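You operate a simulated robot arm through the tools that you are given. There is no shell and no other tool. Be economical: measure what you need, move in short steps, check, and stop when the job is done.

Carry out the task below with a simulated two-armed robot. There is one attempt and no reset: what you move stays moved.

JOB
Switch off and unplug the inflator, shut both taps, take the orange hose off.
Fine: Switch off before you pull the plug; plug beside its socket box, orange hose end standing on the bench; green and yellow hoses stay on.

Only the result counts: the job must be done as asked and must still hold three seconds after the hand-in. Knocking over, shifting, dropping, spilling or breaking anything else fails it.

ROBOT AND FRAMES
Two 7-joint arms with fingered hands on one trunk, on a base that drives. Base frame: it is fixed to the floor where the robot stands at the start and does not move with it; the origin is under the middle of the robot, x ahead of it, y to its left, z up; the surface under the hand at the start is at about z = 800. Lengths are in mm, angles in degrees, forces in N, time in s.
The left shoulder is at the start at [80, 241, 1492], the right one opposite. With the tool pointing down near the work surface each hand reaches from about 100 to 960 mm from the robot's upright axis, wherever it stands, measured 20 degrees to its own side. Places, roughly: green tap lever [500, 600, 900]; switch of the inflator [400, 200, 900]; top of the pump bench [700, 900, 800]; yellow tap lever [500, 500, 900]. Payload 4.9 kg a hand.
The tool frame of a hand sits at the grasp point between the pads (the TCP): z along the fingers, y along the line on which they close. The tips reach 32 mm beyond it. The gripper opens to 200 mm. The gripper's body begins 89 mm behind the TCP. The gripper is a hand of 4 fingers: y runs from the thumb to the fingers, the wrist lies at [0, 0, -267] in the tool frame, and closing takes about 1.5 s.
Orientation is that of the tool frame in the base frame, as a unit quaternion [x, y, z, w]. With the fingers straight down and closing along the base's y, the tool's x points along the base's -x, its y along +y and its z along -z.

CONTROLS
- The arms move only by the tool send_rows. It takes "left_moves", "right_moves" or both (then of equal length, played together; a hand with none holds still); each is a list of rows, each an object (a shift or turn left out is 0, a gripper value left out holds the last) with "offset": the shift along the tool's x, y, z in m, a list of three; "angular": the turn, a rotation vector about the tool's x, y, z in degrees, a list of three. In form: [{"offset": [x, y, z], "angular": [ax, ay, az]}, ...]. A call has 1 to 12 rows; each row is the pose to reach, as a shift and turn from the pose commanded when the call began, along the tool's axes at that moment. "left_fingers" and "right_fingers" are, for a hand that has rows, the gripper command, from -1 (shut) to 1 (fully open), values between in proportion, set as the call begins (left out, the last holds). Rows are played at 5 a second. More than 50 mm and 8.6 degrees between two rows, or a gripper value outside its range, and nothing of the call is played. A pose out of reach is approached as far as the arm can. The call stops where the force on the tool passes 40 N (or 10 N more than at its start, if that is more) or the arm is blocked; 0.2 s more then pass. Each finger travels about 72 mm/s and halts on what it meets, pressing with about 22 N; the grip force reading is that of the motor and also rises with nothing between the fingers. The clock runs only during rows and for 0.2 s after the last one: add rows that repeat a pose to give the fingers time. The reply holds the time, the measured pose of the TCP, the force on the tool along the base axes, the opening and the grip force, in the units named above and with some noise, with the torque about the TCP (base axes, N m) and any sound that the robot's microphone picked up.
- Cameras (640 x 400 px; columns grow to the right, rows downward): "scene" is now at [92.5, 49.7, 1646.2]; the picture's right is [0.64, -0.77, -0.00], its down [-0.58, -0.48, -0.66] and it looks along [0.51, 0.42, -0.75] (base axes); focal length 250 px, centre (320, 200). "left" rides on the left gripper at [-69, -69, -116] in its tool frame; the picture's right is [0.71, -0.71, 0.00], its down [0.54, 0.54, -0.64] and it looks along [0.45, 0.45, 0.77] (tool axes); focal length 226 px, centre (320, 200). "right" rides on the right gripper at [69, -69, -116] in its tool frame; the picture's right is [0.71, 0.71, 0.00], its down [-0.54, 0.54, -0.64] and it looks along [-0.45, 0.45, 0.77] (tool axes); focal length 226 px, centre (320, 200). There is no depth. A picture from a camera that has moved, and an enlarged one, comes with that camera's place and axes in the base frame and with its lens.
- grab_frame(camera): a new picture of that camera. The clock stands still meanwhile.
- raise_lower(by): slides the trunk up (or, below 0, down) by that many mm; the arms and the scene camera ride with it, the base frame stays. It gives what a move gives, with no picture.
- roll_base(legs): drives the robot by 1 to 6 legs, each [ahead, left, turn to the left] in mm, mm and degrees, along the robot's own axes; the way and the turn of a leg run together, so that a leg with both is an arc; at most 1500 mm and 180 degrees a leg. The arms and the cameras ride along, it lands a little off, and it stops where it bumps. It gives what a move gives.
- curl_fingers(finger1, finger2, finger3, thumb_bend, hand): sets how far each is bent, from 0 (flat) to 1 (curled in); at 0.3 the hand is open as for a grip, at 0.7 the pads meet at the TCP. One left out holds its place. A second passes; each finger stops where it meets its share of the squeeze, and holds until it gets a number again. A gripper value or a shape takes the hand back. It gives what a move gives, with no picture; readings hold the bend of each and the force on the fingers (four entries, about 0 where the hand has none), thumb and palm.
- grasp_type(shape, hand): the hand has 4 fingers and takes this shape, open, in about a second: jaw (thumb against the fingers, like two jaws); tri (thumb and two fingers); tip (a fingertip pinch); poke (one finger out to press); point (the index stretched); flat (the hand flat); cup (the hand cupped); fist (a fist). The gripper value then closes the fingers along that shape, each until it touches; the sizes above hold for jaw. It gives what a move gives, with no picture.
- aim_head(pan, tilt): turns the head with the scene camera to pan (to the left, within 86 degrees either way) and tilt (down, from -29 to 69), counted from straight ahead of the robot. It gives what a move gives.
- inspect(camera, box): a new picture of the part [left, top, right, bottom] of that camera's present view, enlarged. The clock stands still meanwhile.
- hand_in(): hands the job in; it is judged then, once.

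Work in short steps. Places have to be worked out from the pictures, the camera data and where the tool is seen: move nearer, look again, correct. Check each grasp and each placing, and mend what went wrong. You have 120 turns and 100 pictures in all, those below and enlarged ones among them. Open the grippers and draw the arms clear of the work before you hand the job in, unless the task says otherwise; then end with one line.

The tools are called as name(argument=value, ...) on one line, values as JSON. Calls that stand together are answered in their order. send_rows: Moves the arms, as the interface text tells. Its arguments: {"type":"object","properties":{"left_moves":{"type":"array","items":{"type":"object","properties":{"offset":{"type":"array","items":{"type":"number"}},"angular":{"type":"array","items":{"type":"number"}}}}},"left_fingers":{"type":"number"},"right_moves":{"type":"array","items":{"type":"object","properties":{"offset":{"type":"array","items":{"type":"number"}},"angular":{"type":"array","items":{"type":"number"}}}}},"right_fingers":{"type":"number"}},"required":[]} The other tools are called the same way: raise_lower (by) slides the trunk up or down; grasp_type (shape, hand) gives the hand a shape; curl_fingers (finger1, finger2, finger3, thumb_bend, hand) moves the fingers one by one; roll_base (legs) drives the base; aim_head (pan, tilt) turns the head that bears the scene camera; grab_frame (camera) takes a picture; inspect (camera, box) takes an enlarged picture of a part of a camera's view; hand_in () hands the job in.

At the start:

```text
time_s: 0.0
left_eef_pos: [457.2, 635.3, 1187.5]
left_ee_rot: [0.0, 1.0, 0.001, 0.001]
left_ft_force: [-0.7, 0.9, 1.1]
left_wrist_torque: [0.02, 0.01, 0.0]
left_grip_width: 199.6
left_gripper_force: 0.0
left_shape: jaw
left_bend: [0.3, 0.3, 0.3, 0.3]
left_finger forces: [0.0, 0.0, 0.0, 0.1, 0.0, 0.0]
right_eef_pos: [495.8, 40.3, 1145.5]
right_ee_rot: [-0.001, 1.0, 0.0, 0.0]
right_ft_force: [-0.4, -0.1, 0.1]
right_wrist_torque: [0.02, 0.02, 0.02]
right_grip_width: 199.8
right_gripper_force: 0.0
right_shape: jaw
right_bend: [0.3, 0.3, 0.3, 0.3]
right_finger forces: [0.0, 0.0, 0.0, 0.0, 0.0, 0.1]
trunk travel left (down, up): [-400.0, 440.0]
robot x, y, heading: [-0.2, -0.7, -0.1]
head pan, tilt: [39.5, 48.8]
```

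scene: 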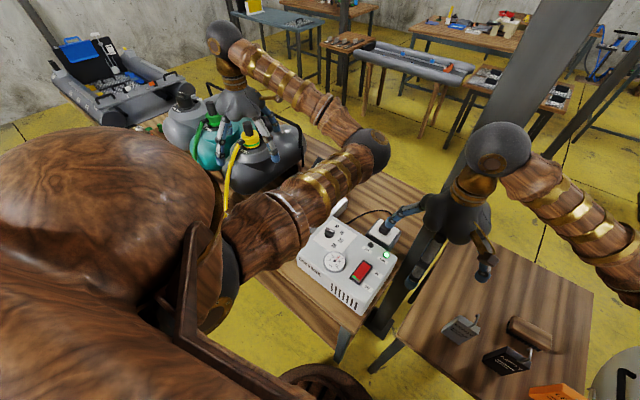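
right: 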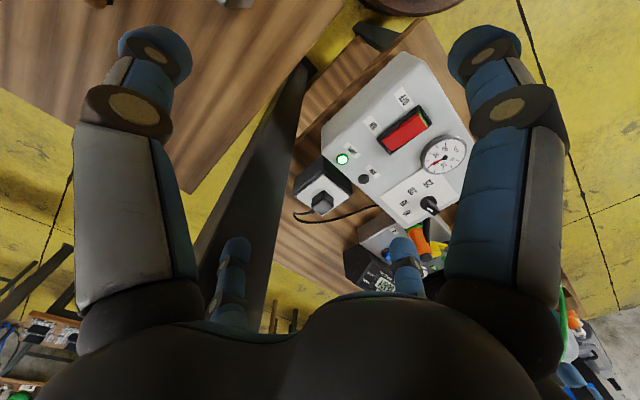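
left: 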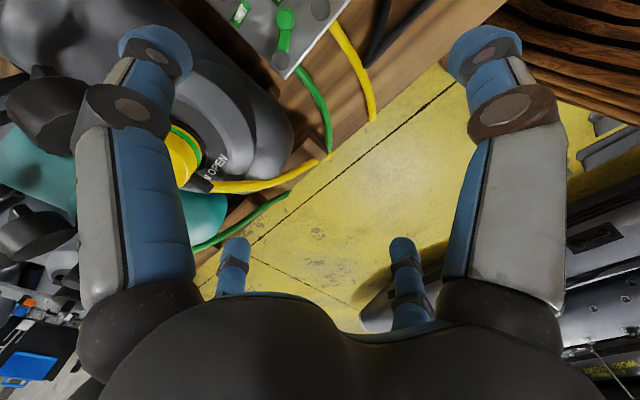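

I start by enlarging the views to identify the inflator, the taps and the hoses.

inspect(camera="right", box=[260, 30, 500, 300])

inspect(camera="left", box=[160, 0, 480, 200])

inspect(camera="scene", box=[140, 60, 460, 320])

```text
1.48 times, centred on (380, 165) of right
camera zoom: at [427.1, -29.2, 1262.5], right [-0.71, 0.71, 0.0], down [0.54, 0.54, 0.64], along [0.45, 0.45, -0.77], focal length 335 px, centre (231, 252)
```

zoom: 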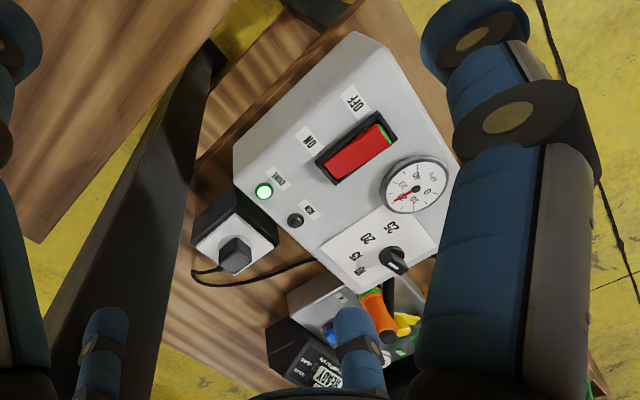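

```text
2.00 times, centred on (320, 100) of left
camera zoom: at [526.5, 566.5, 1304.6], right [-0.71, -0.71, 0.0], down [-0.54, 0.54, 0.64], along [-0.45, 0.45, -0.77], focal length 452 px, centre (320, 400)
```

zoom: 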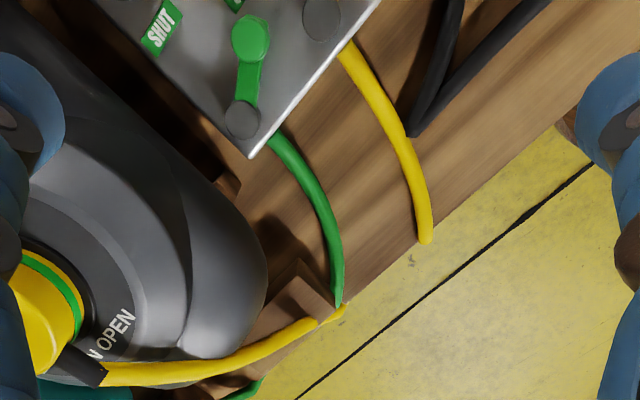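

```text
1.54 times, centred on (300, 190) of scene
camera zoom: at [92.5, 49.7, 1646.2], right [0.64, -0.77, 0.0], down [-0.58, -0.48, -0.66], along [0.51, 0.42, -0.75], focal length 385 px, centre (351, 215)
```

zoom: 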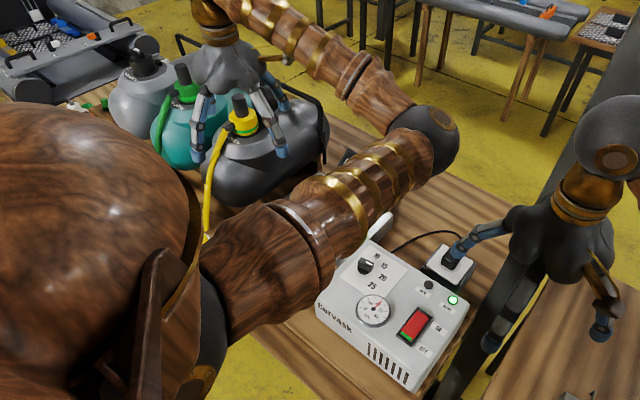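

The left arm hides the manifold from the head camera. I move the left hand away to the left and up, then look again.

send_rows(left_moves=[{"offset": [0, 0.04, -0.03]}, {"offset": [0, 0.08, -0.06]}, {"offset": [0, 0.12, -0.09]}, {"offset": [0, 0.16, -0.12]}, {"offset": [0, 0.2, -0.15]}, {"offset": [0, 0.24, -0.15]}], right_moves=[{"offset": [0, -0.04, 0]}, {"offset": [0, -0.08, 0]}, {"offset": [0, -0.12, 0]}, {"offset": [0, -0.16, 0]}, {"offset": [0, -0.16, 0]}, {"offset": [0, -0.16, 0]}])

grab_frame(camera="scene")

grab_frame(camera="left")

```text
time_s: 1.4
left_eef_pos: [457.3, 875.9, 1333.6]
left_ee_rot: [0.001, 1.0, -0.002, 0.0]
left_ft_force: [0.1, -0.1, -0.8]
left_wrist_torque: [-0.03, -0.02, 0.02]
left_grip_width: 200.0
left_gripper_force: 0.1
left_shape: jaw
left_bend: [0.3, 0.3, 0.3, 0.3]
left_finger forces: [0.0, 0.1, 0.1, 0.0, 0.0, 0.0]
right_eef_pos: [493.9, -118.3, 1145.5]
right_ee_rot: [0.0, 1.0, -0.002, 0.0]
right_ft_force: [-0.8, 0.7, 1.4]
right_wrist_torque: [-0.04, -0.02, -0.02]
right_grip_width: 199.8
right_gripper_force: 0.1
right_shape: jaw
right_bend: [0.3, 0.3, 0.3, 0.3]
right_finger forces: [0.1, 0.0, 0.0, 0.0, 0.0, 0.0]
trunk travel left (down, up): [-400.0, 440.0]
robot x, y, heading: [1.0, -1.0, -0.1]
head pan, tilt: [39.5, 48.8]
```

```text
93 pictures are left
camera scene: at [92.0, 53.7, 1646.1], right [0.64, -0.77, 0.0], down [-0.58, -0.48, -0.66], along [0.51, 0.42, -0.75], focal length 250 px, centre (320, 200)
```

scene: 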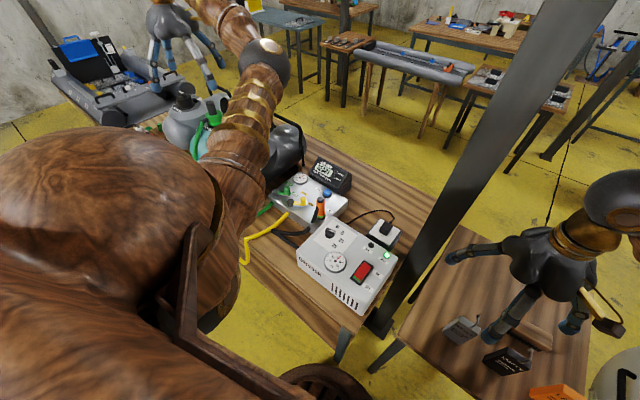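

```text
92 pictures are left
camera left: at [527.4, 807.7, 1449.3], right [-0.71, -0.71, 0.0], down [-0.54, 0.54, 0.64], along [-0.46, 0.45, -0.77], focal length 226 px, centre (320, 200)
```

left: 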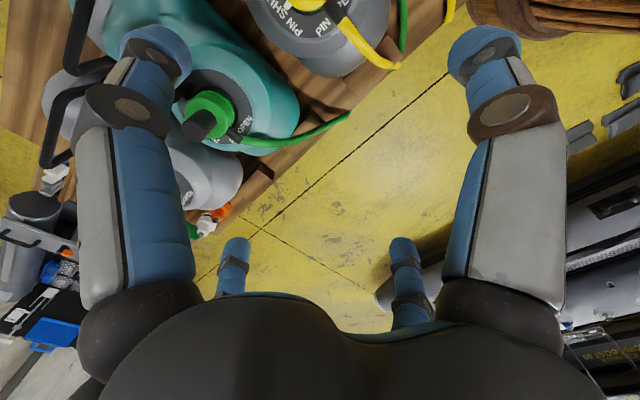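

The manifold is now visible; I enlarge it and the inflator.

inspect(camera="scene", box=[240, 140, 370, 240])

inspect(camera="scene", box=[290, 200, 420, 320])

grab_frame(camera="right")

```text
4.00 times, centred on (305, 190) of scene
camera zoom: at [92.0, 53.7, 1646.1], right [0.64, -0.77, 0.0], down [-0.58, -0.48, -0.66], along [0.51, 0.42, -0.75], focal length 1001 px, centre (380, 240)
```

zoom: 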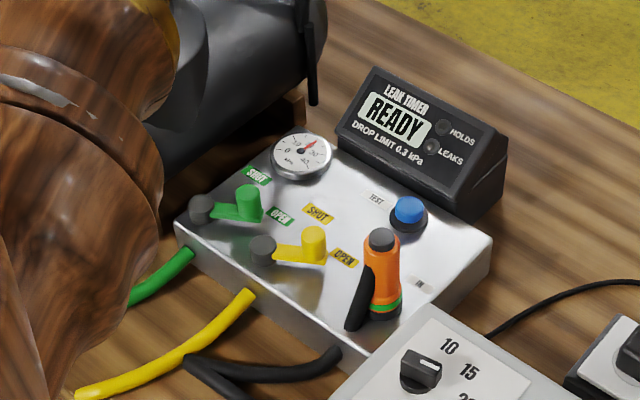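

```text
3.33 times, centred on (355, 260) of scene
camera zoom: at [92.0, 53.7, 1646.1], right [0.64, -0.77, 0.0], down [-0.58, -0.48, -0.66], along [0.51, 0.42, -0.75], focal length 834 px, centre (203, 0)
```

zoom: 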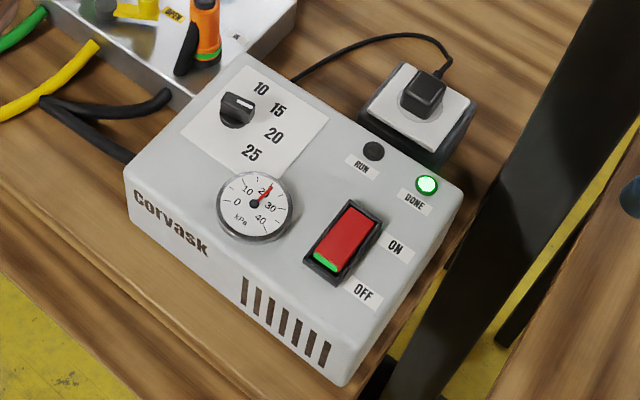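

```text
89 pictures are left
camera right: at [425.0, -185.0, 1261.9], right [-0.71, 0.71, 0.0], down [0.54, 0.54, 0.64], along [0.45, 0.45, -0.77], focal length 226 px, centre (320, 200)
```

right: 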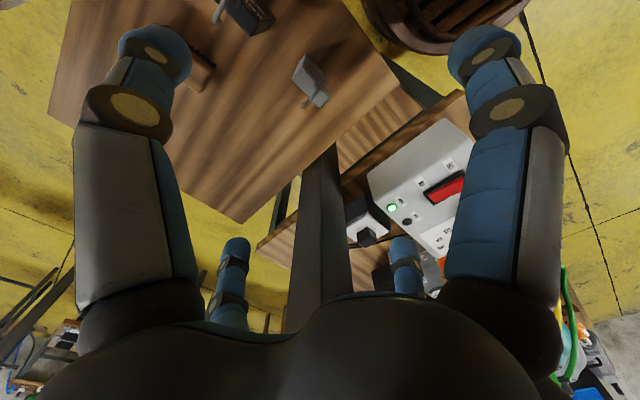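

I judge the taps' grey caps to be pivots with the coloured knob near OPEN. I bring the right hand camera over for a closer look at the manifold and the orange hose.

send_rows(right_moves=[{"offset": [0.009, 0.048, 0.0]}, {"offset": [0.018, 0.096, 0.0]}, {"offset": [0.027, 0.144, 0.0]}, {"offset": [0.036, 0.192, 0.0]}, {"offset": [0.045, 0.24, 0.0]}, {"offset": [0.054, 0.288, 0.0]}, {"offset": [0.063, 0.336, 0.0]}, {"offset": [0.072, 0.384, 0.0]}, {"offset": [0.081, 0.432, 0.0]}, {"offset": [0.085, 0.46, 0.0]}, {"offset": [0.085, 0.46, 0.0]}])

grab_frame(camera="right")

inspect(camera="right", box=[200, 60, 440, 210])

```text
time_s: 3.8
left_eef_pos: [459.7, 871.2, 1334.9]
left_ee_rot: [0.0, 1.0, 0.0, -0.001]
left_ft_force: [0.1, -0.6, 0.0]
left_wrist_torque: [-0.01, 0.01, -0.02]
left_grip_width: 199.7
left_gripper_force: 0.1
left_shape: jaw
left_bend: [0.3, 0.3, 0.3, 0.3]
left_finger forces: [0.0, 0.0, 0.1, 0.1, 0.1, 0.0]
right_eef_pos: [412.7, 335.0, 1150.6]
right_ee_rot: [0.0, 1.0, 0.0, 0.0]
right_ft_force: [-0.4, 0.2, 0.0]
right_wrist_torque: [0.02, 0.01, 0.02]
right_grip_width: 199.8
right_gripper_force: 0.2
right_shape: jaw
right_bend: [0.3, 0.3, 0.3, 0.3]
right_finger forces: [0.0, 0.0, 0.0, 0.0, 0.0, 0.0]
trunk travel left (down, up): [-400.0, 440.0]
robot x, y, heading: [-2.1, -2.4, 0.3]
head pan, tilt: [39.5, 48.8]
```

```text
88 pictures are left
camera right: at [345.0, 266.3, 1267.0], right [-0.71, 0.71, 0.0], down [0.54, 0.54, 0.64], along [0.45, 0.46, -0.77], focal length 226 px, centre (320, 200)
```

right: 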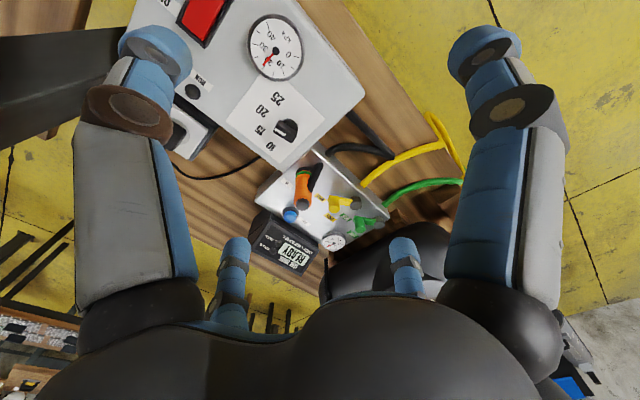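

```text
2.67 times, centred on (320, 135) of right
camera zoom: at [345.0, 266.3, 1267.0], right [-0.71, 0.71, 0.0], down [0.54, 0.54, 0.64], along [0.45, 0.46, -0.77], focal length 603 px, centre (320, 373)
```

zoom: 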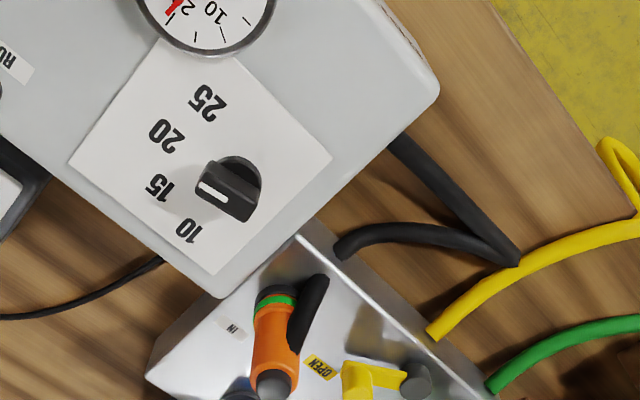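

I move the camera closer along its viewing axis for a better look at the manifold.

send_rows(right_moves=[{"offset": [-0.025, 0.025, 0.03]}, {"offset": [-0.05, 0.05, 0.06]}, {"offset": [-0.075, 0.075, 0.08]}, {"offset": [-0.09, 0.09, 0.08]}, {"offset": [-0.09, 0.09, 0.08]}])

grab_frame(camera="right")

inspect(camera="right", box=[200, 60, 440, 240])

```text
time_s: 5.0
left_eef_pos: [459.2, 871.8, 1334.5]
left_ee_rot: [0.0, 1.0, 0.001, 0.0]
left_ft_force: [-0.3, -0.9, 0.0]
left_wrist_torque: [0.01, 0.01, -0.03]
left_grip_width: 199.9
left_gripper_force: 0.0
left_shape: jaw
left_bend: [0.3, 0.3, 0.3, 0.3]
left_finger forces: [0.0, 0.1, 0.1, 0.0, 0.1, 0.1]
right_eef_pos: [500.4, 427.8, 1066.7]
right_ee_rot: [0.0, 1.0, 0.001, 0.0]
right_ft_force: [-0.1, -0.7, 0.4]
right_wrist_torque: [-0.02, 0.01, 0.05]
right_grip_width: 200.2
right_gripper_force: 0.0
right_shape: jaw
right_bend: [0.3, 0.3, 0.3, 0.3]
right_finger forces: [0.0, 0.0, 0.0, 0.0, 0.1, 0.0]
trunk travel left (down, up): [-400.0, 440.0]
robot x, y, heading: [-0.4, -3.4, 0.1]
head pan, tilt: [39.5, 48.8]
```

```text
86 pictures are left
camera right: at [432.5, 360.7, 1183.7], right [-0.71, 0.71, 0.0], down [0.54, 0.54, 0.64], along [0.45, 0.46, -0.77], focal length 226 px, centre (320, 200)
```

right: 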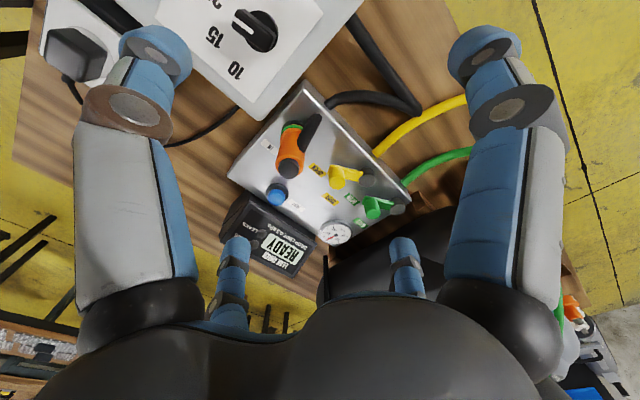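

```text
2.22 times, centred on (320, 150) of right
camera zoom: at [432.5, 360.7, 1183.7], right [-0.71, 0.71, 0.0], down [0.54, 0.54, 0.64], along [0.45, 0.46, -0.77], focal length 502 px, centre (320, 311)
```

zoom: 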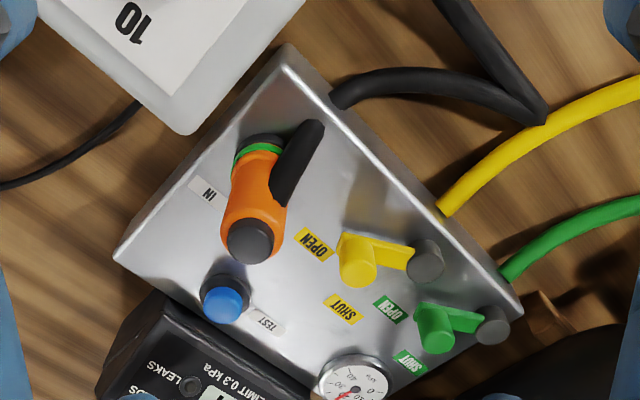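

The geometry is clear: manifold axis‑aligned, top at z≈879, grey pivots at about (520,556) and (519,641), orange coupling at about (544,422) up to z≈985. The switch's OFF end is near (425,174), so I move the right hand over the inflator and take the poke shape.

send_rows(right_moves=[{"offset": [0.015, -0.045, -0.015]}, {"offset": [0.03, -0.09, -0.03]}, {"offset": [0.045, -0.135, -0.03]}, {"offset": [0.06, -0.18, -0.03]}, {"offset": [0.07, -0.22, -0.03]}, {"offset": [0.07, -0.254, -0.03]}, {"offset": [0.07, -0.254, -0.03]}])

grasp_type(hand="right", shape="poke")

grab_frame(camera="right")

grab_frame(camera="scene")

```text
time_s: 6.6
left_eef_pos: [458.3, 872.8, 1334.3]
left_ee_rot: [-0.001, 1.0, -0.001, 0.0]
left_ft_force: [0.3, 0.8, -0.1]
left_wrist_torque: [0.0, 0.01, 0.0]
left_grip_width: 200.0
left_gripper_force: 0.0
left_shape: jaw
left_bend: [0.3, 0.3, 0.3, 0.3]
left_finger forces: [0.0, 0.1, 0.0, 0.0, 0.1, 0.0]
right_eef_pos: [428.2, 177.0, 1095.4]
right_ee_rot: [0.0, 1.0, -0.001, 0.0]
right_ft_force: [0.5, 0.2, 0.5]
right_wrist_torque: [-0.04, -0.01, 0.03]
right_grip_width: 199.9
right_gripper_force: 0.0
right_shape: jaw
right_bend: [0.3, 0.3, 0.3, 0.3]
right_finger forces: [0.0, 0.0, 0.0, 0.1, 0.1, 0.1]
trunk travel left (down, up): [-400.0, 440.0]
robot x, y, heading: [3.2, 3.4, -0.4]
head pan, tilt: [39.5, 48.8]
```

```text
time_s: 7.5
left_eef_pos: [457.9, 872.3, 1334.0]
left_ee_rot: [0.0, 1.0, 0.0, 0.0]
left_ft_force: [0.5, 0.3, -0.3]
left_wrist_torque: [0.01, -0.02, -0.04]
left_grip_width: 199.7
left_gripper_force: 0.1
left_shape: jaw
left_bend: [0.3, 0.3, 0.3, 0.3]
left_finger forces: [0.0, 0.0, 0.0, 0.0, 0.1, 0.1]
right_eef_pos: [428.7, 176.9, 1095.7]
right_ee_rot: [0.0, 1.0, 0.0, 0.0]
right_ft_force: [-0.2, 0.5, 0.1]
right_wrist_torque: [0.02, -0.02, 0.0]
right_grip_width: 0.1
right_gripper_force: 0.0
right_shape: poke
right_bend: [1.0, 1.0, 1.0, 0.81]
right_finger forces: [0.0, 0.0, 0.0, 0.0, 0.0, 0.1]
trunk travel left (down, up): [-400.0, 440.0]
robot x, y, heading: [-3.9, 1.5, 0.0]
head pan, tilt: [39.5, 48.8]
```

```text
84 pictures are left
camera right: at [360.6, 108.6, 1212.8], right [-0.71, 0.71, 0.0], down [0.54, 0.54, 0.64], along [0.45, 0.45, -0.77], focal length 226 px, centre (320, 200)
```

right: 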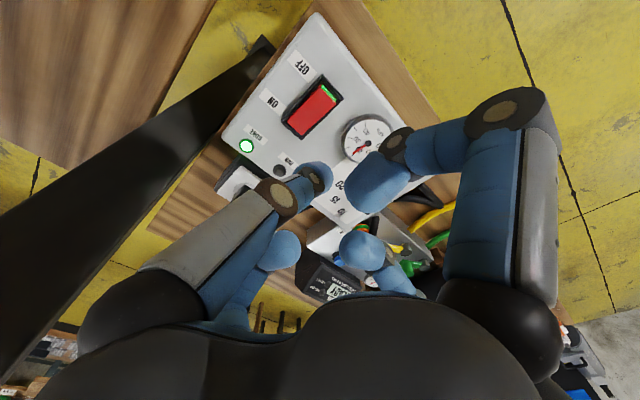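

```text
83 pictures are left
camera scene: at [92.5, 49.6, 1646.2], right [0.64, -0.77, 0.0], down [-0.58, -0.48, -0.66], along [0.51, 0.42, -0.75], focal length 250 px, centre (320, 200)
```

scene: 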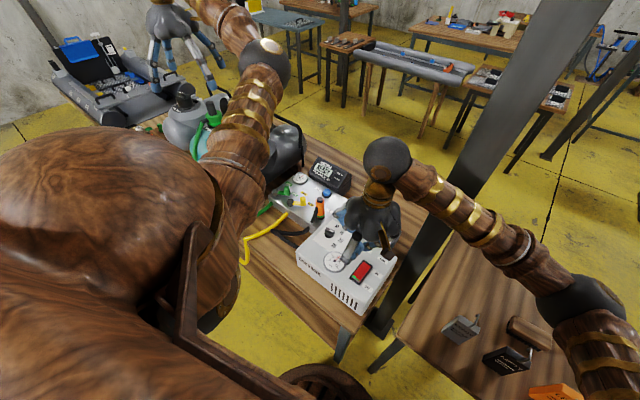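

I check which digit protrudes in the poke shape.

inspect(camera="scene", box=[310, 170, 430, 290])

grasp_type(hand="right", shape="point")

grab_frame(camera="right")

inspect(camera="scene", box=[310, 170, 430, 290])

```text
3.33 times, centred on (370, 230) of scene
camera zoom: at [92.5, 49.6, 1646.2], right [0.64, -0.77, 0.0], down [-0.58, -0.48, -0.66], along [0.51, 0.42, -0.75], focal length 834 px, centre (153, 100)
```

zoom: 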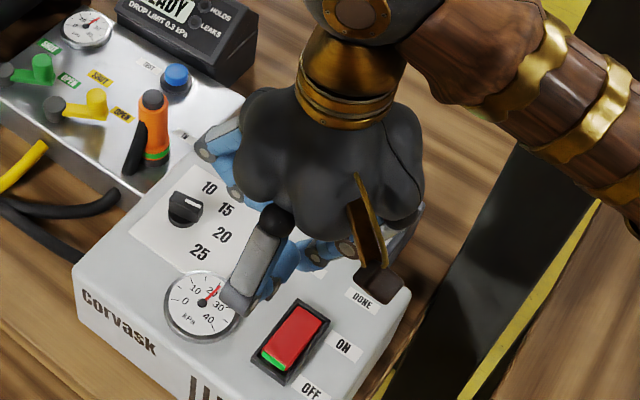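

```text
time_s: 8.4
left_eef_pos: [458.5, 872.9, 1334.0]
left_ee_rot: [0.0, 1.0, 0.0, 0.0]
left_ft_force: [-1.1, -0.1, -0.5]
left_wrist_torque: [-0.01, 0.01, -0.01]
left_grip_width: 199.9
left_gripper_force: 0.1
left_shape: jaw
left_bend: [0.3, 0.3, 0.3, 0.3]
left_finger forces: [0.0, 0.0, 0.1, 0.1, 0.0, 0.1]
right_eef_pos: [428.8, 176.9, 1095.0]
right_ee_rot: [0.0, 1.0, 0.0, 0.0]
right_ft_force: [-0.5, 0.1, -0.3]
right_wrist_torque: [-0.01, 0.0, 0.02]
right_grip_width: 195.7
right_gripper_force: 0.2
right_shape: point
right_bend: [0.7, 1.0, 1.0, 0.69]
right_finger forces: [0.0, 0.0, 0.1, 0.1, 0.0, 0.0]
trunk travel left (down, up): [-400.0, 440.0]
robot x, y, heading: [1.9, 3.0, 0.0]
head pan, tilt: [39.5, 48.8]
```

```text
81 pictures are left
camera right: at [360.6, 108.9, 1212.8], right [-0.71, 0.71, 0.0], down [0.54, 0.54, 0.64], along [0.45, 0.45, -0.77], focal length 226 px, centre (320, 200)
```

right: 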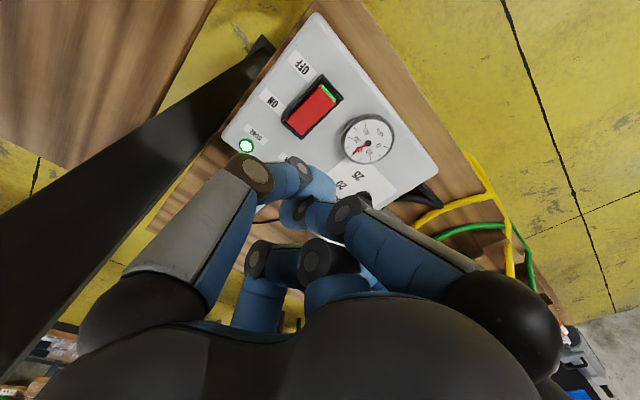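

```text
3.33 times, centred on (370, 230) of scene
camera zoom: at [92.5, 50.0, 1646.2], right [0.64, -0.77, 0.0], down [-0.58, -0.48, -0.66], along [0.51, 0.42, -0.75], focal length 834 px, centre (153, 100)
```

zoom: 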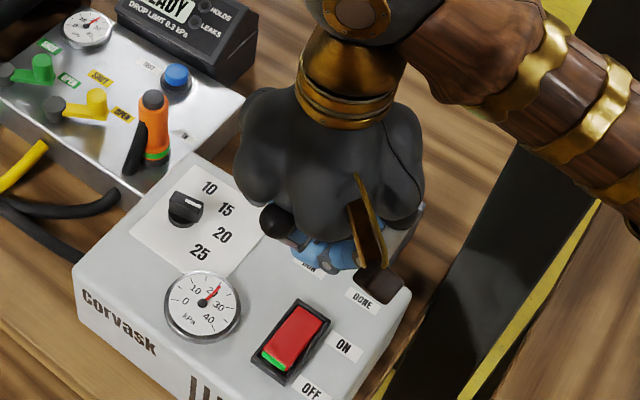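

The finger readings may still have been in motion; I set the digits explicitly: fingers curled, finger1 alone at the TCP, and look.

curl_fingers(hand="right", finger1=0.65, finger2=1.0, finger3=1.0, thumb_bend=1.0)

inspect(camera="right", box=[200, 60, 440, 300])

inspect(camera="scene", box=[310, 170, 430, 290])

```text
time_s: 9.4
left_eef_pos: [459.3, 871.9, 1333.6]
left_ee_rot: [0.0, 1.0, 0.0, 0.0]
left_ft_force: [-0.1, 0.2, 0.0]
left_wrist_torque: [0.0, 0.0, 0.0]
left_grip_width: 200.1
left_gripper_force: 0.2
left_shape: jaw
left_bend: [0.3, 0.3, 0.3, 0.3]
left_finger forces: [0.1, 0.0, 0.0, 0.0, 0.0, 0.0]
right_eef_pos: [429.5, 177.1, 1096.8]
right_ee_rot: [0.0, 1.0, 0.0, 0.001]
right_ft_force: [0.9, -0.7, -0.3]
right_wrist_torque: [0.01, 0.0, 0.0]
right_grip_width: 17.4
right_gripper_force: 0.0
right_shape: fingers
right_bend: [0.88, 1.0, 1.0, 0.83]
right_finger forces: [0.1, 0.1, 0.1, 0.0, 0.0, 0.0]
trunk travel left (down, up): [-400.0, 440.0]
robot x, y, heading: [-0.5, -1.2, 0.2]
head pan, tilt: [39.5, 48.8]
```

```text
1.67 times, centred on (320, 180) of right
camera zoom: at [360.6, 108.9, 1212.8], right [-0.71, 0.71, 0.0], down [0.54, 0.54, 0.64], along [0.45, 0.45, -0.77], focal length 377 px, centre (320, 233)
```

zoom: 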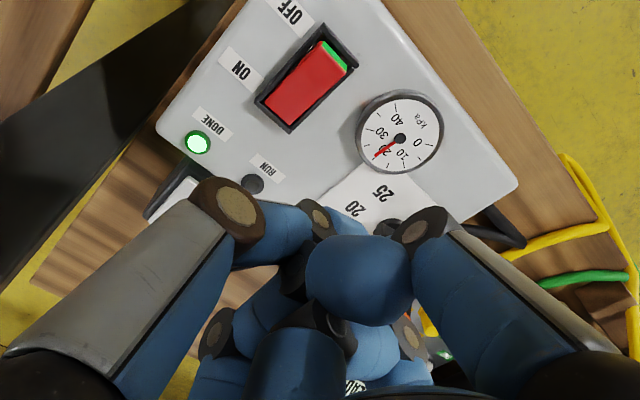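

```text
3.33 times, centred on (370, 230) of scene
camera zoom: at [92.5, 49.9, 1646.2], right [0.64, -0.77, 0.0], down [-0.58, -0.48, -0.66], along [0.51, 0.42, -0.75], focal length 834 px, centre (153, 100)
```

zoom: 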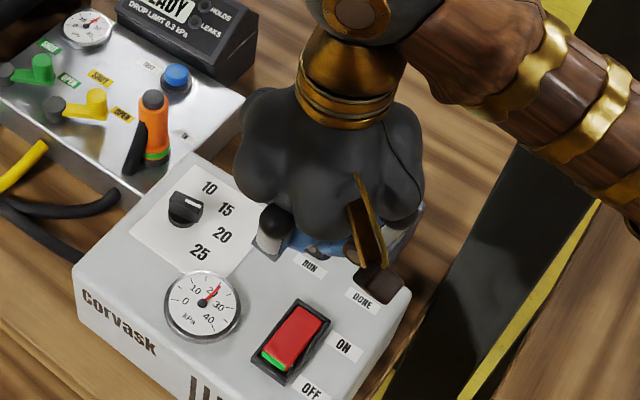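

The curled fingers block one another. I try the simple closed jaw, where all tips meet 32 mm past the TCP.

grasp_type(hand="right", shape="jaw")

send_rows(right_moves=[{}, {}, {}, {}, {}, {}, {}, {}, {}, {}], right_fingers=-1)

inspect(camera="right", box=[200, 60, 440, 300])

inspect(camera="scene", box=[310, 170, 430, 290])

```text
time_s: 10.3
left_eef_pos: [459.5, 872.5, 1334.1]
left_ee_rot: [0.0, 1.0, 0.0, 0.0]
left_ft_force: [-0.6, 0.8, 0.5]
left_wrist_torque: [-0.01, 0.01, 0.0]
left_grip_width: 200.0
left_gripper_force: 0.2
left_shape: jaw
left_bend: [0.3, 0.3, 0.3, 0.3]
left_finger forces: [0.0, 0.1, 0.0, 0.1, 0.0, 0.1]
right_eef_pos: [428.5, 176.9, 1094.7]
right_ee_rot: [0.0, 1.0, 0.0, 0.0]
right_ft_force: [-0.5, -0.2, 0.4]
right_wrist_torque: [-0.02, 0.03, 0.01]
right_grip_width: 199.8
right_gripper_force: 0.0
right_shape: jaw
right_bend: [0.3, 0.3, 0.3, 0.3]
right_finger forces: [0.1, 0.0, 0.0, 0.1, 0.0, 0.0]
trunk travel left (down, up): [-400.0, 440.0]
robot x, y, heading: [-0.2, 1.7, 0.2]
head pan, tilt: [39.5, 48.8]
```

```text
time_s: 12.5
left_eef_pos: [458.7, 872.9, 1333.1]
left_ee_rot: [-0.001, 1.0, 0.0, 0.0]
left_ft_force: [-1.0, 0.6, 0.3]
left_wrist_torque: [0.0, 0.02, 0.0]
left_grip_width: 200.1
left_gripper_force: 0.0
left_shape: jaw
left_bend: [0.3, 0.3, 0.3, 0.3]
left_finger forces: [0.1, 0.1, 0.0, 0.0, 0.1, 0.0]
right_eef_pos: [428.8, 176.6, 1096.1]
right_ee_rot: [0.001, 1.0, 0.0, 0.0]
right_ft_force: [0.8, -1.0, 1.0]
right_wrist_torque: [-0.02, 0.0, 0.0]
right_grip_width: 0.1
right_gripper_force: 21.6
right_shape: jaw
right_bend: [0.7, 0.7, 0.7, 0.7]
right_finger forces: [0.0, 0.0, 0.0, 0.0, 0.0, 0.1]
trunk travel left (down, up): [-400.0, 440.0]
robot x, y, heading: [1.5, -0.5, -0.0]
head pan, tilt: [39.5, 48.8]
```

```text
1.67 times, centred on (320, 180) of right
camera zoom: at [360.6, 108.9, 1212.8], right [-0.71, 0.71, 0.0], down [0.54, 0.54, 0.64], along [0.45, 0.45, -0.77], focal length 377 px, centre (320, 233)
```

zoom: 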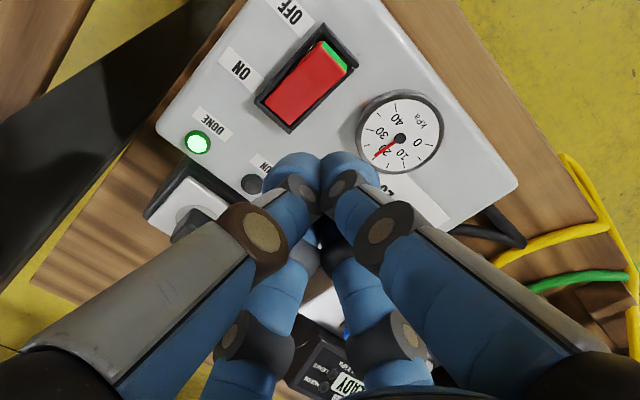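

```text
3.33 times, centred on (370, 230) of scene
camera zoom: at [92.5, 49.9, 1646.2], right [0.64, -0.77, 0.0], down [-0.58, -0.48, -0.66], along [0.51, 0.42, -0.75], focal length 834 px, centre (153, 100)
```

zoom: 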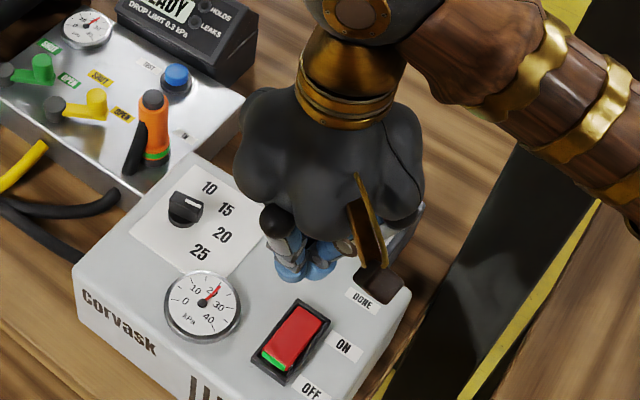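

The closed tips form a compact cluster. The rocker's OFF end is at about (410,168); I go over (415,170) and down to a tip height of about 935, then look.

send_rows(right_moves=[{"offset": [0.014, -0.007, 0.04]}, {"offset": [0.014, -0.007, 0.08]}, {"offset": [0.014, -0.007, 0.11]}, {"offset": [0.014, -0.007, 0.128]}, {"offset": [0.014, -0.007, 0.128]}], right_fingers=-1)

inspect(camera="right", box=[200, 60, 440, 300])

inspect(camera="scene", box=[310, 200, 430, 320])

```text
time_s: 13.7
left_eef_pos: [458.4, 872.3, 1334.7]
left_ee_rot: [0.0, 1.0, 0.0, 0.0]
left_ft_force: [-0.2, 0.0, -0.2]
left_wrist_torque: [0.01, 0.0, 0.0]
left_grip_width: 200.0
left_gripper_force: 0.1
left_shape: jaw
left_bend: [0.3, 0.3, 0.3, 0.3]
left_finger forces: [0.0, 0.1, 0.1, 0.0, 0.0, 0.1]
right_eef_pos: [412.3, 167.5, 966.7]
right_ee_rot: [-0.001, 1.0, 0.0, 0.0]
right_ft_force: [0.6, 1.1, 2.0]
right_wrist_torque: [0.02, 0.01, -0.01]
right_grip_width: 0.1
right_gripper_force: 22.1
right_shape: jaw
right_bend: [0.7, 0.7, 0.7, 0.7]
right_finger forces: [0.0, 0.0, 0.1, 0.0, 0.1, 0.0]
trunk travel left (down, up): [-400.0, 440.0]
robot x, y, heading: [-3.3, 1.0, -0.2]
head pan, tilt: [39.5, 48.8]
```

```text
1.67 times, centred on (320, 180) of right
camera zoom: at [345.4, 99.3, 1084.1], right [-0.71, 0.71, 0.0], down [0.54, 0.54, 0.64], along [0.45, 0.45, -0.77], focal length 377 px, centre (320, 233)
```

zoom: 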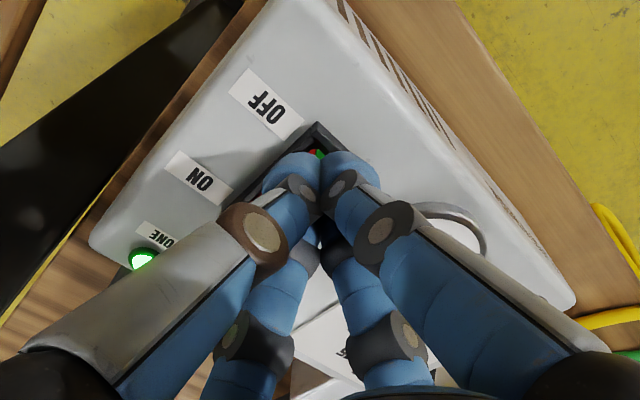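

```text
3.33 times, centred on (370, 260) of scene
camera zoom: at [92.4, 49.9, 1646.2], right [0.64, -0.77, 0.0], down [-0.58, -0.48, -0.66], along [0.51, 0.42, -0.75], focal length 834 px, centre (153, 0)
```

zoom: 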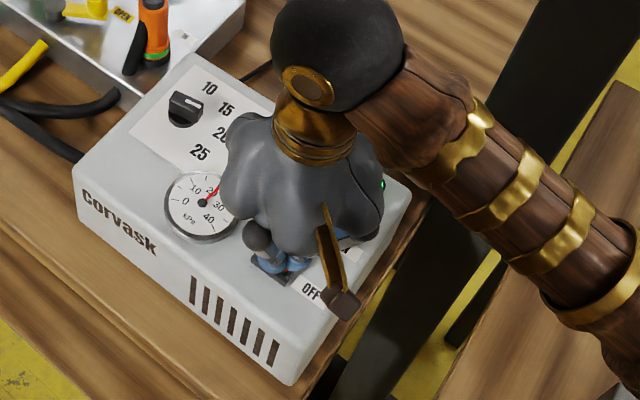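

The tips are right over the OFF end of the rocker (panel z≈913). I press down in small steps; the force stop protects it.

send_rows(right_moves=[{"offset": [0, 0.0, 0.006]}, {"offset": [0, 0, 0.01]}, {"offset": [0, 0, 0.014]}, {"offset": [0, 0, 0.018]}, {"offset": [0, 0, 0.021]}, {"offset": [0, 0, 0.024]}, {"offset": [0, 0, 0.027]}], right_fingers=-1)

```text
time_s: 14.4
left_eef_pos: [457.4, 872.3, 1334.7]
left_ee_rot: [0.0, 1.0, 0.0, 0.0]
left_ft_force: [-0.3, -0.7, 0.1]
left_wrist_torque: [0.01, 0.02, -0.01]
left_grip_width: 199.8
left_gripper_force: 0.1
left_shape: jaw
left_bend: [0.3, 0.3, 0.3, 0.3]
left_finger forces: [0.0, 0.0, 0.0, 0.0, 0.0, 0.1]
right_eef_pos: [415.9, 167.6, 961.2]
right_ee_rot: [0.001, 1.0, 0.003, 0.002]
right_ft_force: [-7.8, -3.9, 25.4]
right_wrist_torque: [-0.2, 0.02, -0.07]
right_grip_width: 0.1
right_gripper_force: 22.0
right_shape: jaw
right_bend: [0.7, 0.7, 0.7, 0.7]
right_finger forces: [0.1, 0.0, 0.1, 0.0, 0.0, 0.0]
trunk travel left (down, up): [-400.0, 440.0]
robot x, y, heading: [2.2, 0.9, 0.2]
head pan, tilt: [39.5, 48.8]
stopped in row 3 (right hand): the force on the tool passed its limit at 45 N (the readings are from after the stop); the commanded pose is now the measured one
```

Contact came at once; I lift to see what the rocker did.

send_rows(right_moves=[{"offset": [0, 0, -0.04]}, {"offset": [0, -0.03, -0.08]}, {"offset": [0, -0.07, -0.1]}, {"offset": [0, -0.07, -0.1]}])

inspect(camera="right", box=[200, 0, 440, 200])

inspect(camera="scene", box=[310, 200, 430, 320])

```text
time_s: 15.4
left_eef_pos: [457.4, 875.2, 1333.6]
left_ee_rot: [0.001, 1.0, -0.001, 0.0]
left_ft_force: [-0.1, 1.0, -1.5]
left_wrist_torque: [-0.01, 0.04, -0.03]
left_grip_width: 199.9
left_gripper_force: 0.1
left_shape: jaw
left_bend: [0.3, 0.3, 0.3, 0.3]
left_finger forces: [0.1, 0.1, 0.0, 0.1, 0.0, 0.1]
right_eef_pos: [415.1, 98.5, 1058.5]
right_ee_rot: [0.001, 1.0, 0.002, 0.001]
right_ft_force: [-0.5, 0.2, 0.0]
right_wrist_torque: [-0.01, -0.02, -0.02]
right_grip_width: 0.0
right_gripper_force: 21.9
right_shape: jaw
right_bend: [0.7, 0.7, 0.7, 0.7]
right_finger forces: [0.0, 0.0, 0.0, 0.1, 0.0, 0.0]
trunk travel left (down, up): [-400.0, 440.0]
robot x, y, heading: [-0.3, 0.2, -0.1]
head pan, tilt: [39.5, 48.8]
```

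```text
2.00 times, centred on (320, 100) of right
camera zoom: at [345.9, 30.5, 1175.0], right [-0.71, 0.71, 0.0], down [0.54, 0.54, 0.65], along [0.46, 0.46, -0.76], focal length 452 px, centre (320, 400)
```

zoom: 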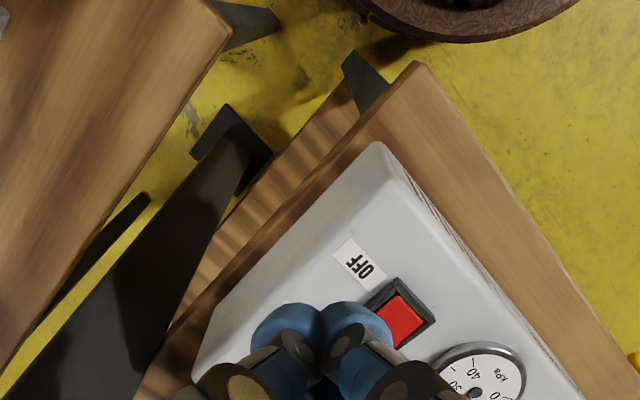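

```text
3.33 times, centred on (370, 260) of scene
camera zoom: at [92.7, 51.6, 1646.1], right [0.64, -0.77, 0.0], down [-0.58, -0.48, -0.66], along [0.51, 0.42, -0.75], focal length 834 px, centre (153, 0)
```

zoom: 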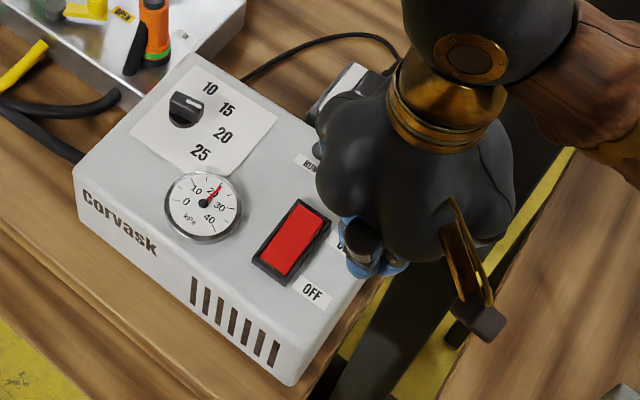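

The green edge is gone: the rocker has flipped to OFF. I now move the right hand toward the socket to see the plug, and check the lamp.

send_rows(right_moves=[{"offset": [-0.045, 0.01, 0]}, {"offset": [-0.09, 0.02, 0]}, {"offset": [-0.135, 0.03, 0]}, {"offset": [-0.17, 0.04, 0]}, {"offset": [-0.17, 0.04, 0]}, {"offset": [-0.17, 0.04, 0]}], right_fingers=0.0)

inspect(camera="right", box=[180, 20, 460, 300])

inspect(camera="scene", box=[320, 190, 440, 310])

```text
time_s: 16.8
left_eef_pos: [458.0, 872.7, 1334.6]
left_ee_rot: [0.0, 1.0, 0.0, 0.0]
left_ft_force: [-0.7, 0.2, -0.3]
left_wrist_torque: [0.01, 0.0, 0.0]
left_grip_width: 200.1
left_gripper_force: 0.2
left_shape: jaw
left_bend: [0.3, 0.3, 0.3, 0.3]
left_finger forces: [0.1, 0.0, 0.1, 0.0, 0.0, 0.0]
right_eef_pos: [587.0, 136.3, 1056.4]
right_ee_rot: [0.001, 1.0, 0.002, 0.004]
right_ft_force: [-0.8, -0.3, 0.1]
right_wrist_torque: [0.01, 0.01, -0.01]
right_grip_width: 99.7
right_gripper_force: 0.0
right_shape: jaw
right_bend: [0.38, 0.38, 0.38, 0.36]
right_finger forces: [0.1, 0.0, 0.0, 0.0, 0.1, 0.0]
trunk travel left (down, up): [-400.0, 440.0]
robot x, y, heading: [0.2, 1.9, 0.1]
head pan, tilt: [39.5, 48.8]
```

```text
1.43 times, centred on (320, 160) of right
camera zoom: at [518.6, 68.4, 1172.7], right [-0.71, 0.71, 0.0], down [0.54, 0.54, 0.65], along [0.46, 0.46, -0.76], focal length 323 px, centre (320, 257)
```

zoom: 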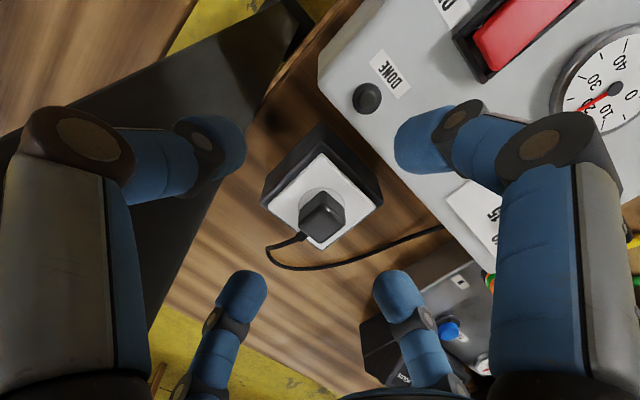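

```text
3.33 times, centred on (380, 250) of scene
camera zoom: at [92.3, 49.8, 1646.2], right [0.64, -0.77, 0.0], down [-0.58, -0.48, -0.66], along [0.51, 0.42, -0.75], focal length 834 px, centre (120, 33)
```

zoom: 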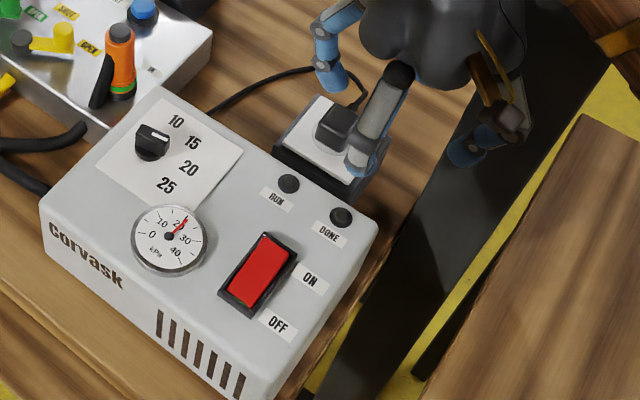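

The DONE lamp is dark, so the inflator is off. The plug is at about (648,201), top near z 890; I move over it with a smaller opening and look again.

send_rows(right_moves=[{"offset": [-0.03, 0.03, 0.02]}, {"offset": [-0.061, 0.063, 0.04]}, {"offset": [-0.061, 0.063, 0.07]}, {"offset": [-0.061, 0.063, 0.09]}, {"offset": [-0.061, 0.063, 0.09]}], right_fingers=-0.2)

inspect(camera="right", box=[220, 100, 420, 300])

inspect(camera="scene", box=[340, 170, 440, 270])

```text
time_s: 18.0
left_eef_pos: [445.0, 877.9, 1335.7]
left_ee_rot: [-0.001, 1.0, -0.001, 0.005]
left_ft_force: [-0.8, 0.8, 0.1]
left_wrist_torque: [0.0, -0.03, 0.01]
left_grip_width: 199.9
left_gripper_force: 0.0
left_shape: jaw
left_bend: [0.3, 0.3, 0.3, 0.3]
left_finger forces: [0.1, 0.1, 0.0, 0.0, 0.0, 0.0]
right_eef_pos: [637.2, 207.5, 976.7]
right_ee_rot: [-0.003, 1.0, 0.002, 0.009]
right_ft_force: [-0.5, 0.8, 0.4]
right_wrist_torque: [0.02, 0.01, 0.02]
right_grip_width: 80.3
right_gripper_force: 0.1
right_shape: jaw
right_bend: [0.42, 0.42, 0.42, 0.41]
right_finger forces: [0.0, 0.0, 0.0, 0.0, 0.0, 0.0]
trunk travel left (down, up): [-400.0, 440.0]
robot x, y, heading: [3.0, 2.9, 0.1]
head pan, tilt: [39.5, 48.8]
```

```text
2.00 times, centred on (320, 200) of right
camera zoom: at [567.9, 139.5, 1091.8], right [-0.71, 0.7, -0.01], down [0.53, 0.54, 0.65], along [0.46, 0.46, -0.76], focal length 452 px, centre (320, 200)
```

zoom: 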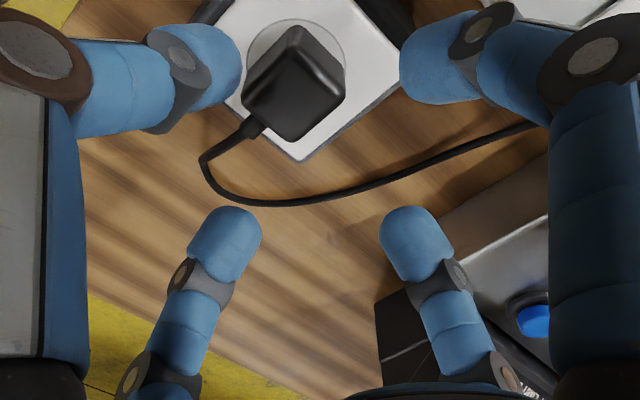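

```text
4.00 times, centred on (390, 220) of scene
camera zoom: at [78.5, 56.5, 1646.9], right [0.64, -0.77, 0.01], down [-0.57, -0.48, -0.66], along [0.52, 0.42, -0.75], focal length 1001 px, centre (40, 120)
```

zoom: 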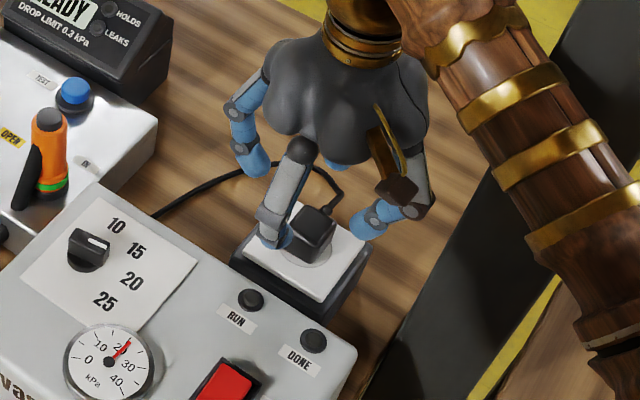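

The robot seems to have been pushed slightly (head camera shifted), and the column near (660,45) stands close to the right arm. I look at the whole scene.

grab_frame(camera="scene")

```text
67 pictures are left
camera scene: at [78.5, 56.5, 1646.9], right [0.64, -0.77, 0.01], down [-0.57, -0.48, -0.66], along [0.52, 0.42, -0.75], focal length 250 px, centre (320, 200)
```

scene: 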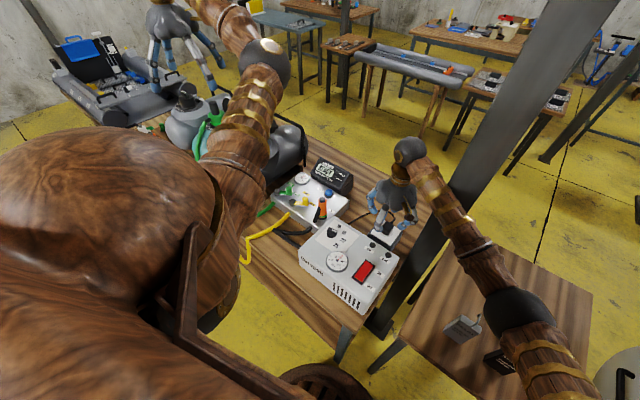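

The right forearm is touching the column. I withdraw the right arm the way it came and will do the plug with the left hand, which comes in from the free side.

send_rows(right_moves=[{"offset": [0.03, -0.01, -0.03]}, {"offset": [0.061, -0.04, -0.06]}, {"offset": [0.1, -0.063, -0.08]}, {"offset": [0.14, -0.063, -0.08]}, {"offset": [0.18, -0.08, -0.08]}, {"offset": [0.2, -0.12, -0.08]}, {"offset": [0.22, -0.16, -0.08]}, {"offset": [0.24, -0.2, -0.08]}, {"offset": [0.26, -0.24, -0.08]}, {"offset": [0.28, -0.28, -0.08]}, {"offset": [0.28, -0.32, -0.08]}, {"offset": [0.28, -0.32, -0.08]}], right_fingers=-1)

grab_frame(camera="scene")

```text
refused: row 2 steps farther than a row can; nothing moved
```

```text
66 pictures are left
camera scene: at [78.5, 56.5, 1646.9], right [0.64, -0.77, 0.01], down [-0.57, -0.48, -0.66], along [0.52, 0.42, -0.75], focal length 250 px, centre (320, 200)
```

scene: 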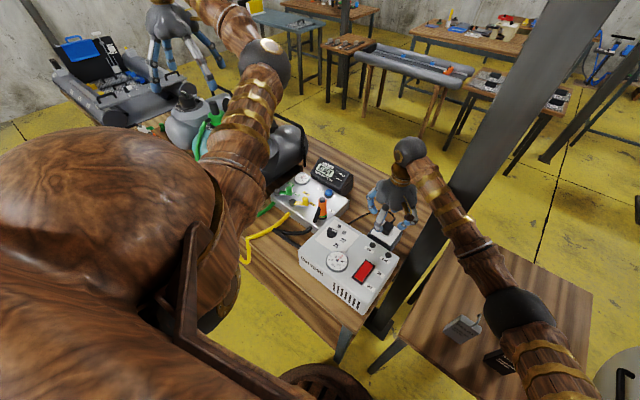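

A row was too long; I resend with smaller steps.

send_rows(right_moves=[{"offset": [0.025, -0.01, -0.03]}, {"offset": [0.055, -0.03, -0.06]}, {"offset": [0.095, -0.045, -0.08]}, {"offset": [0.135, -0.055, -0.08]}, {"offset": [0.175, -0.075, -0.08]}, {"offset": [0.2, -0.11, -0.08]}, {"offset": [0.22, -0.15, -0.08]}, {"offset": [0.24, -0.19, -0.08]}, {"offset": [0.26, -0.23, -0.08]}, {"offset": [0.28, -0.27, -0.08]}, {"offset": [0.28, -0.31, -0.08]}, {"offset": [0.28, -0.31, -0.08]}], right_fingers=-1)

grab_frame(camera="scene")

```text
time_s: 20.6
left_eef_pos: [459.1, 873.0, 1333.1]
left_ee_rot: [0.0, 1.0, 0.0, 0.0]
left_ft_force: [0.8, 0.5, 0.0]
left_wrist_torque: [0.0, 0.0, 0.0]
left_grip_width: 199.8
left_gripper_force: 0.0
left_shape: jaw
left_bend: [0.3, 0.3, 0.3, 0.3]
left_finger forces: [0.0, 0.0, 0.1, 0.1, 0.0, 0.1]
right_eef_pos: [372.1, -104.1, 1047.6]
right_ee_rot: [0.0, 1.0, 0.002, 0.002]
right_ft_force: [-0.8, 0.2, 0.3]
right_wrist_torque: [-0.01, 0.01, 0.0]
right_grip_width: 0.3
right_gripper_force: 21.8
right_shape: jaw
right_bend: [0.7, 0.7, 0.7, 0.7]
right_finger forces: [0.0, 0.0, 0.0, 0.1, 0.0, 0.0]
right hand out of reach, approached as far as the arm can: row 11, 12
trunk travel left (down, up): [-400.0, 440.0]
robot x, y, heading: [-0.0, 0.6, 0.3]
head pan, tilt: [39.5, 48.8]
```

```text
65 pictures are left
camera scene: at [93.1, 51.0, 1646.1], right [0.64, -0.77, 0.0], down [-0.58, -0.48, -0.66], along [0.51, 0.42, -0.75], focal length 250 px, centre (320, 200)
```

scene: 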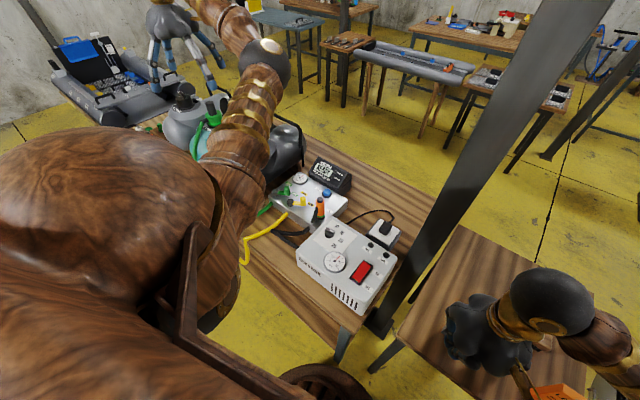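

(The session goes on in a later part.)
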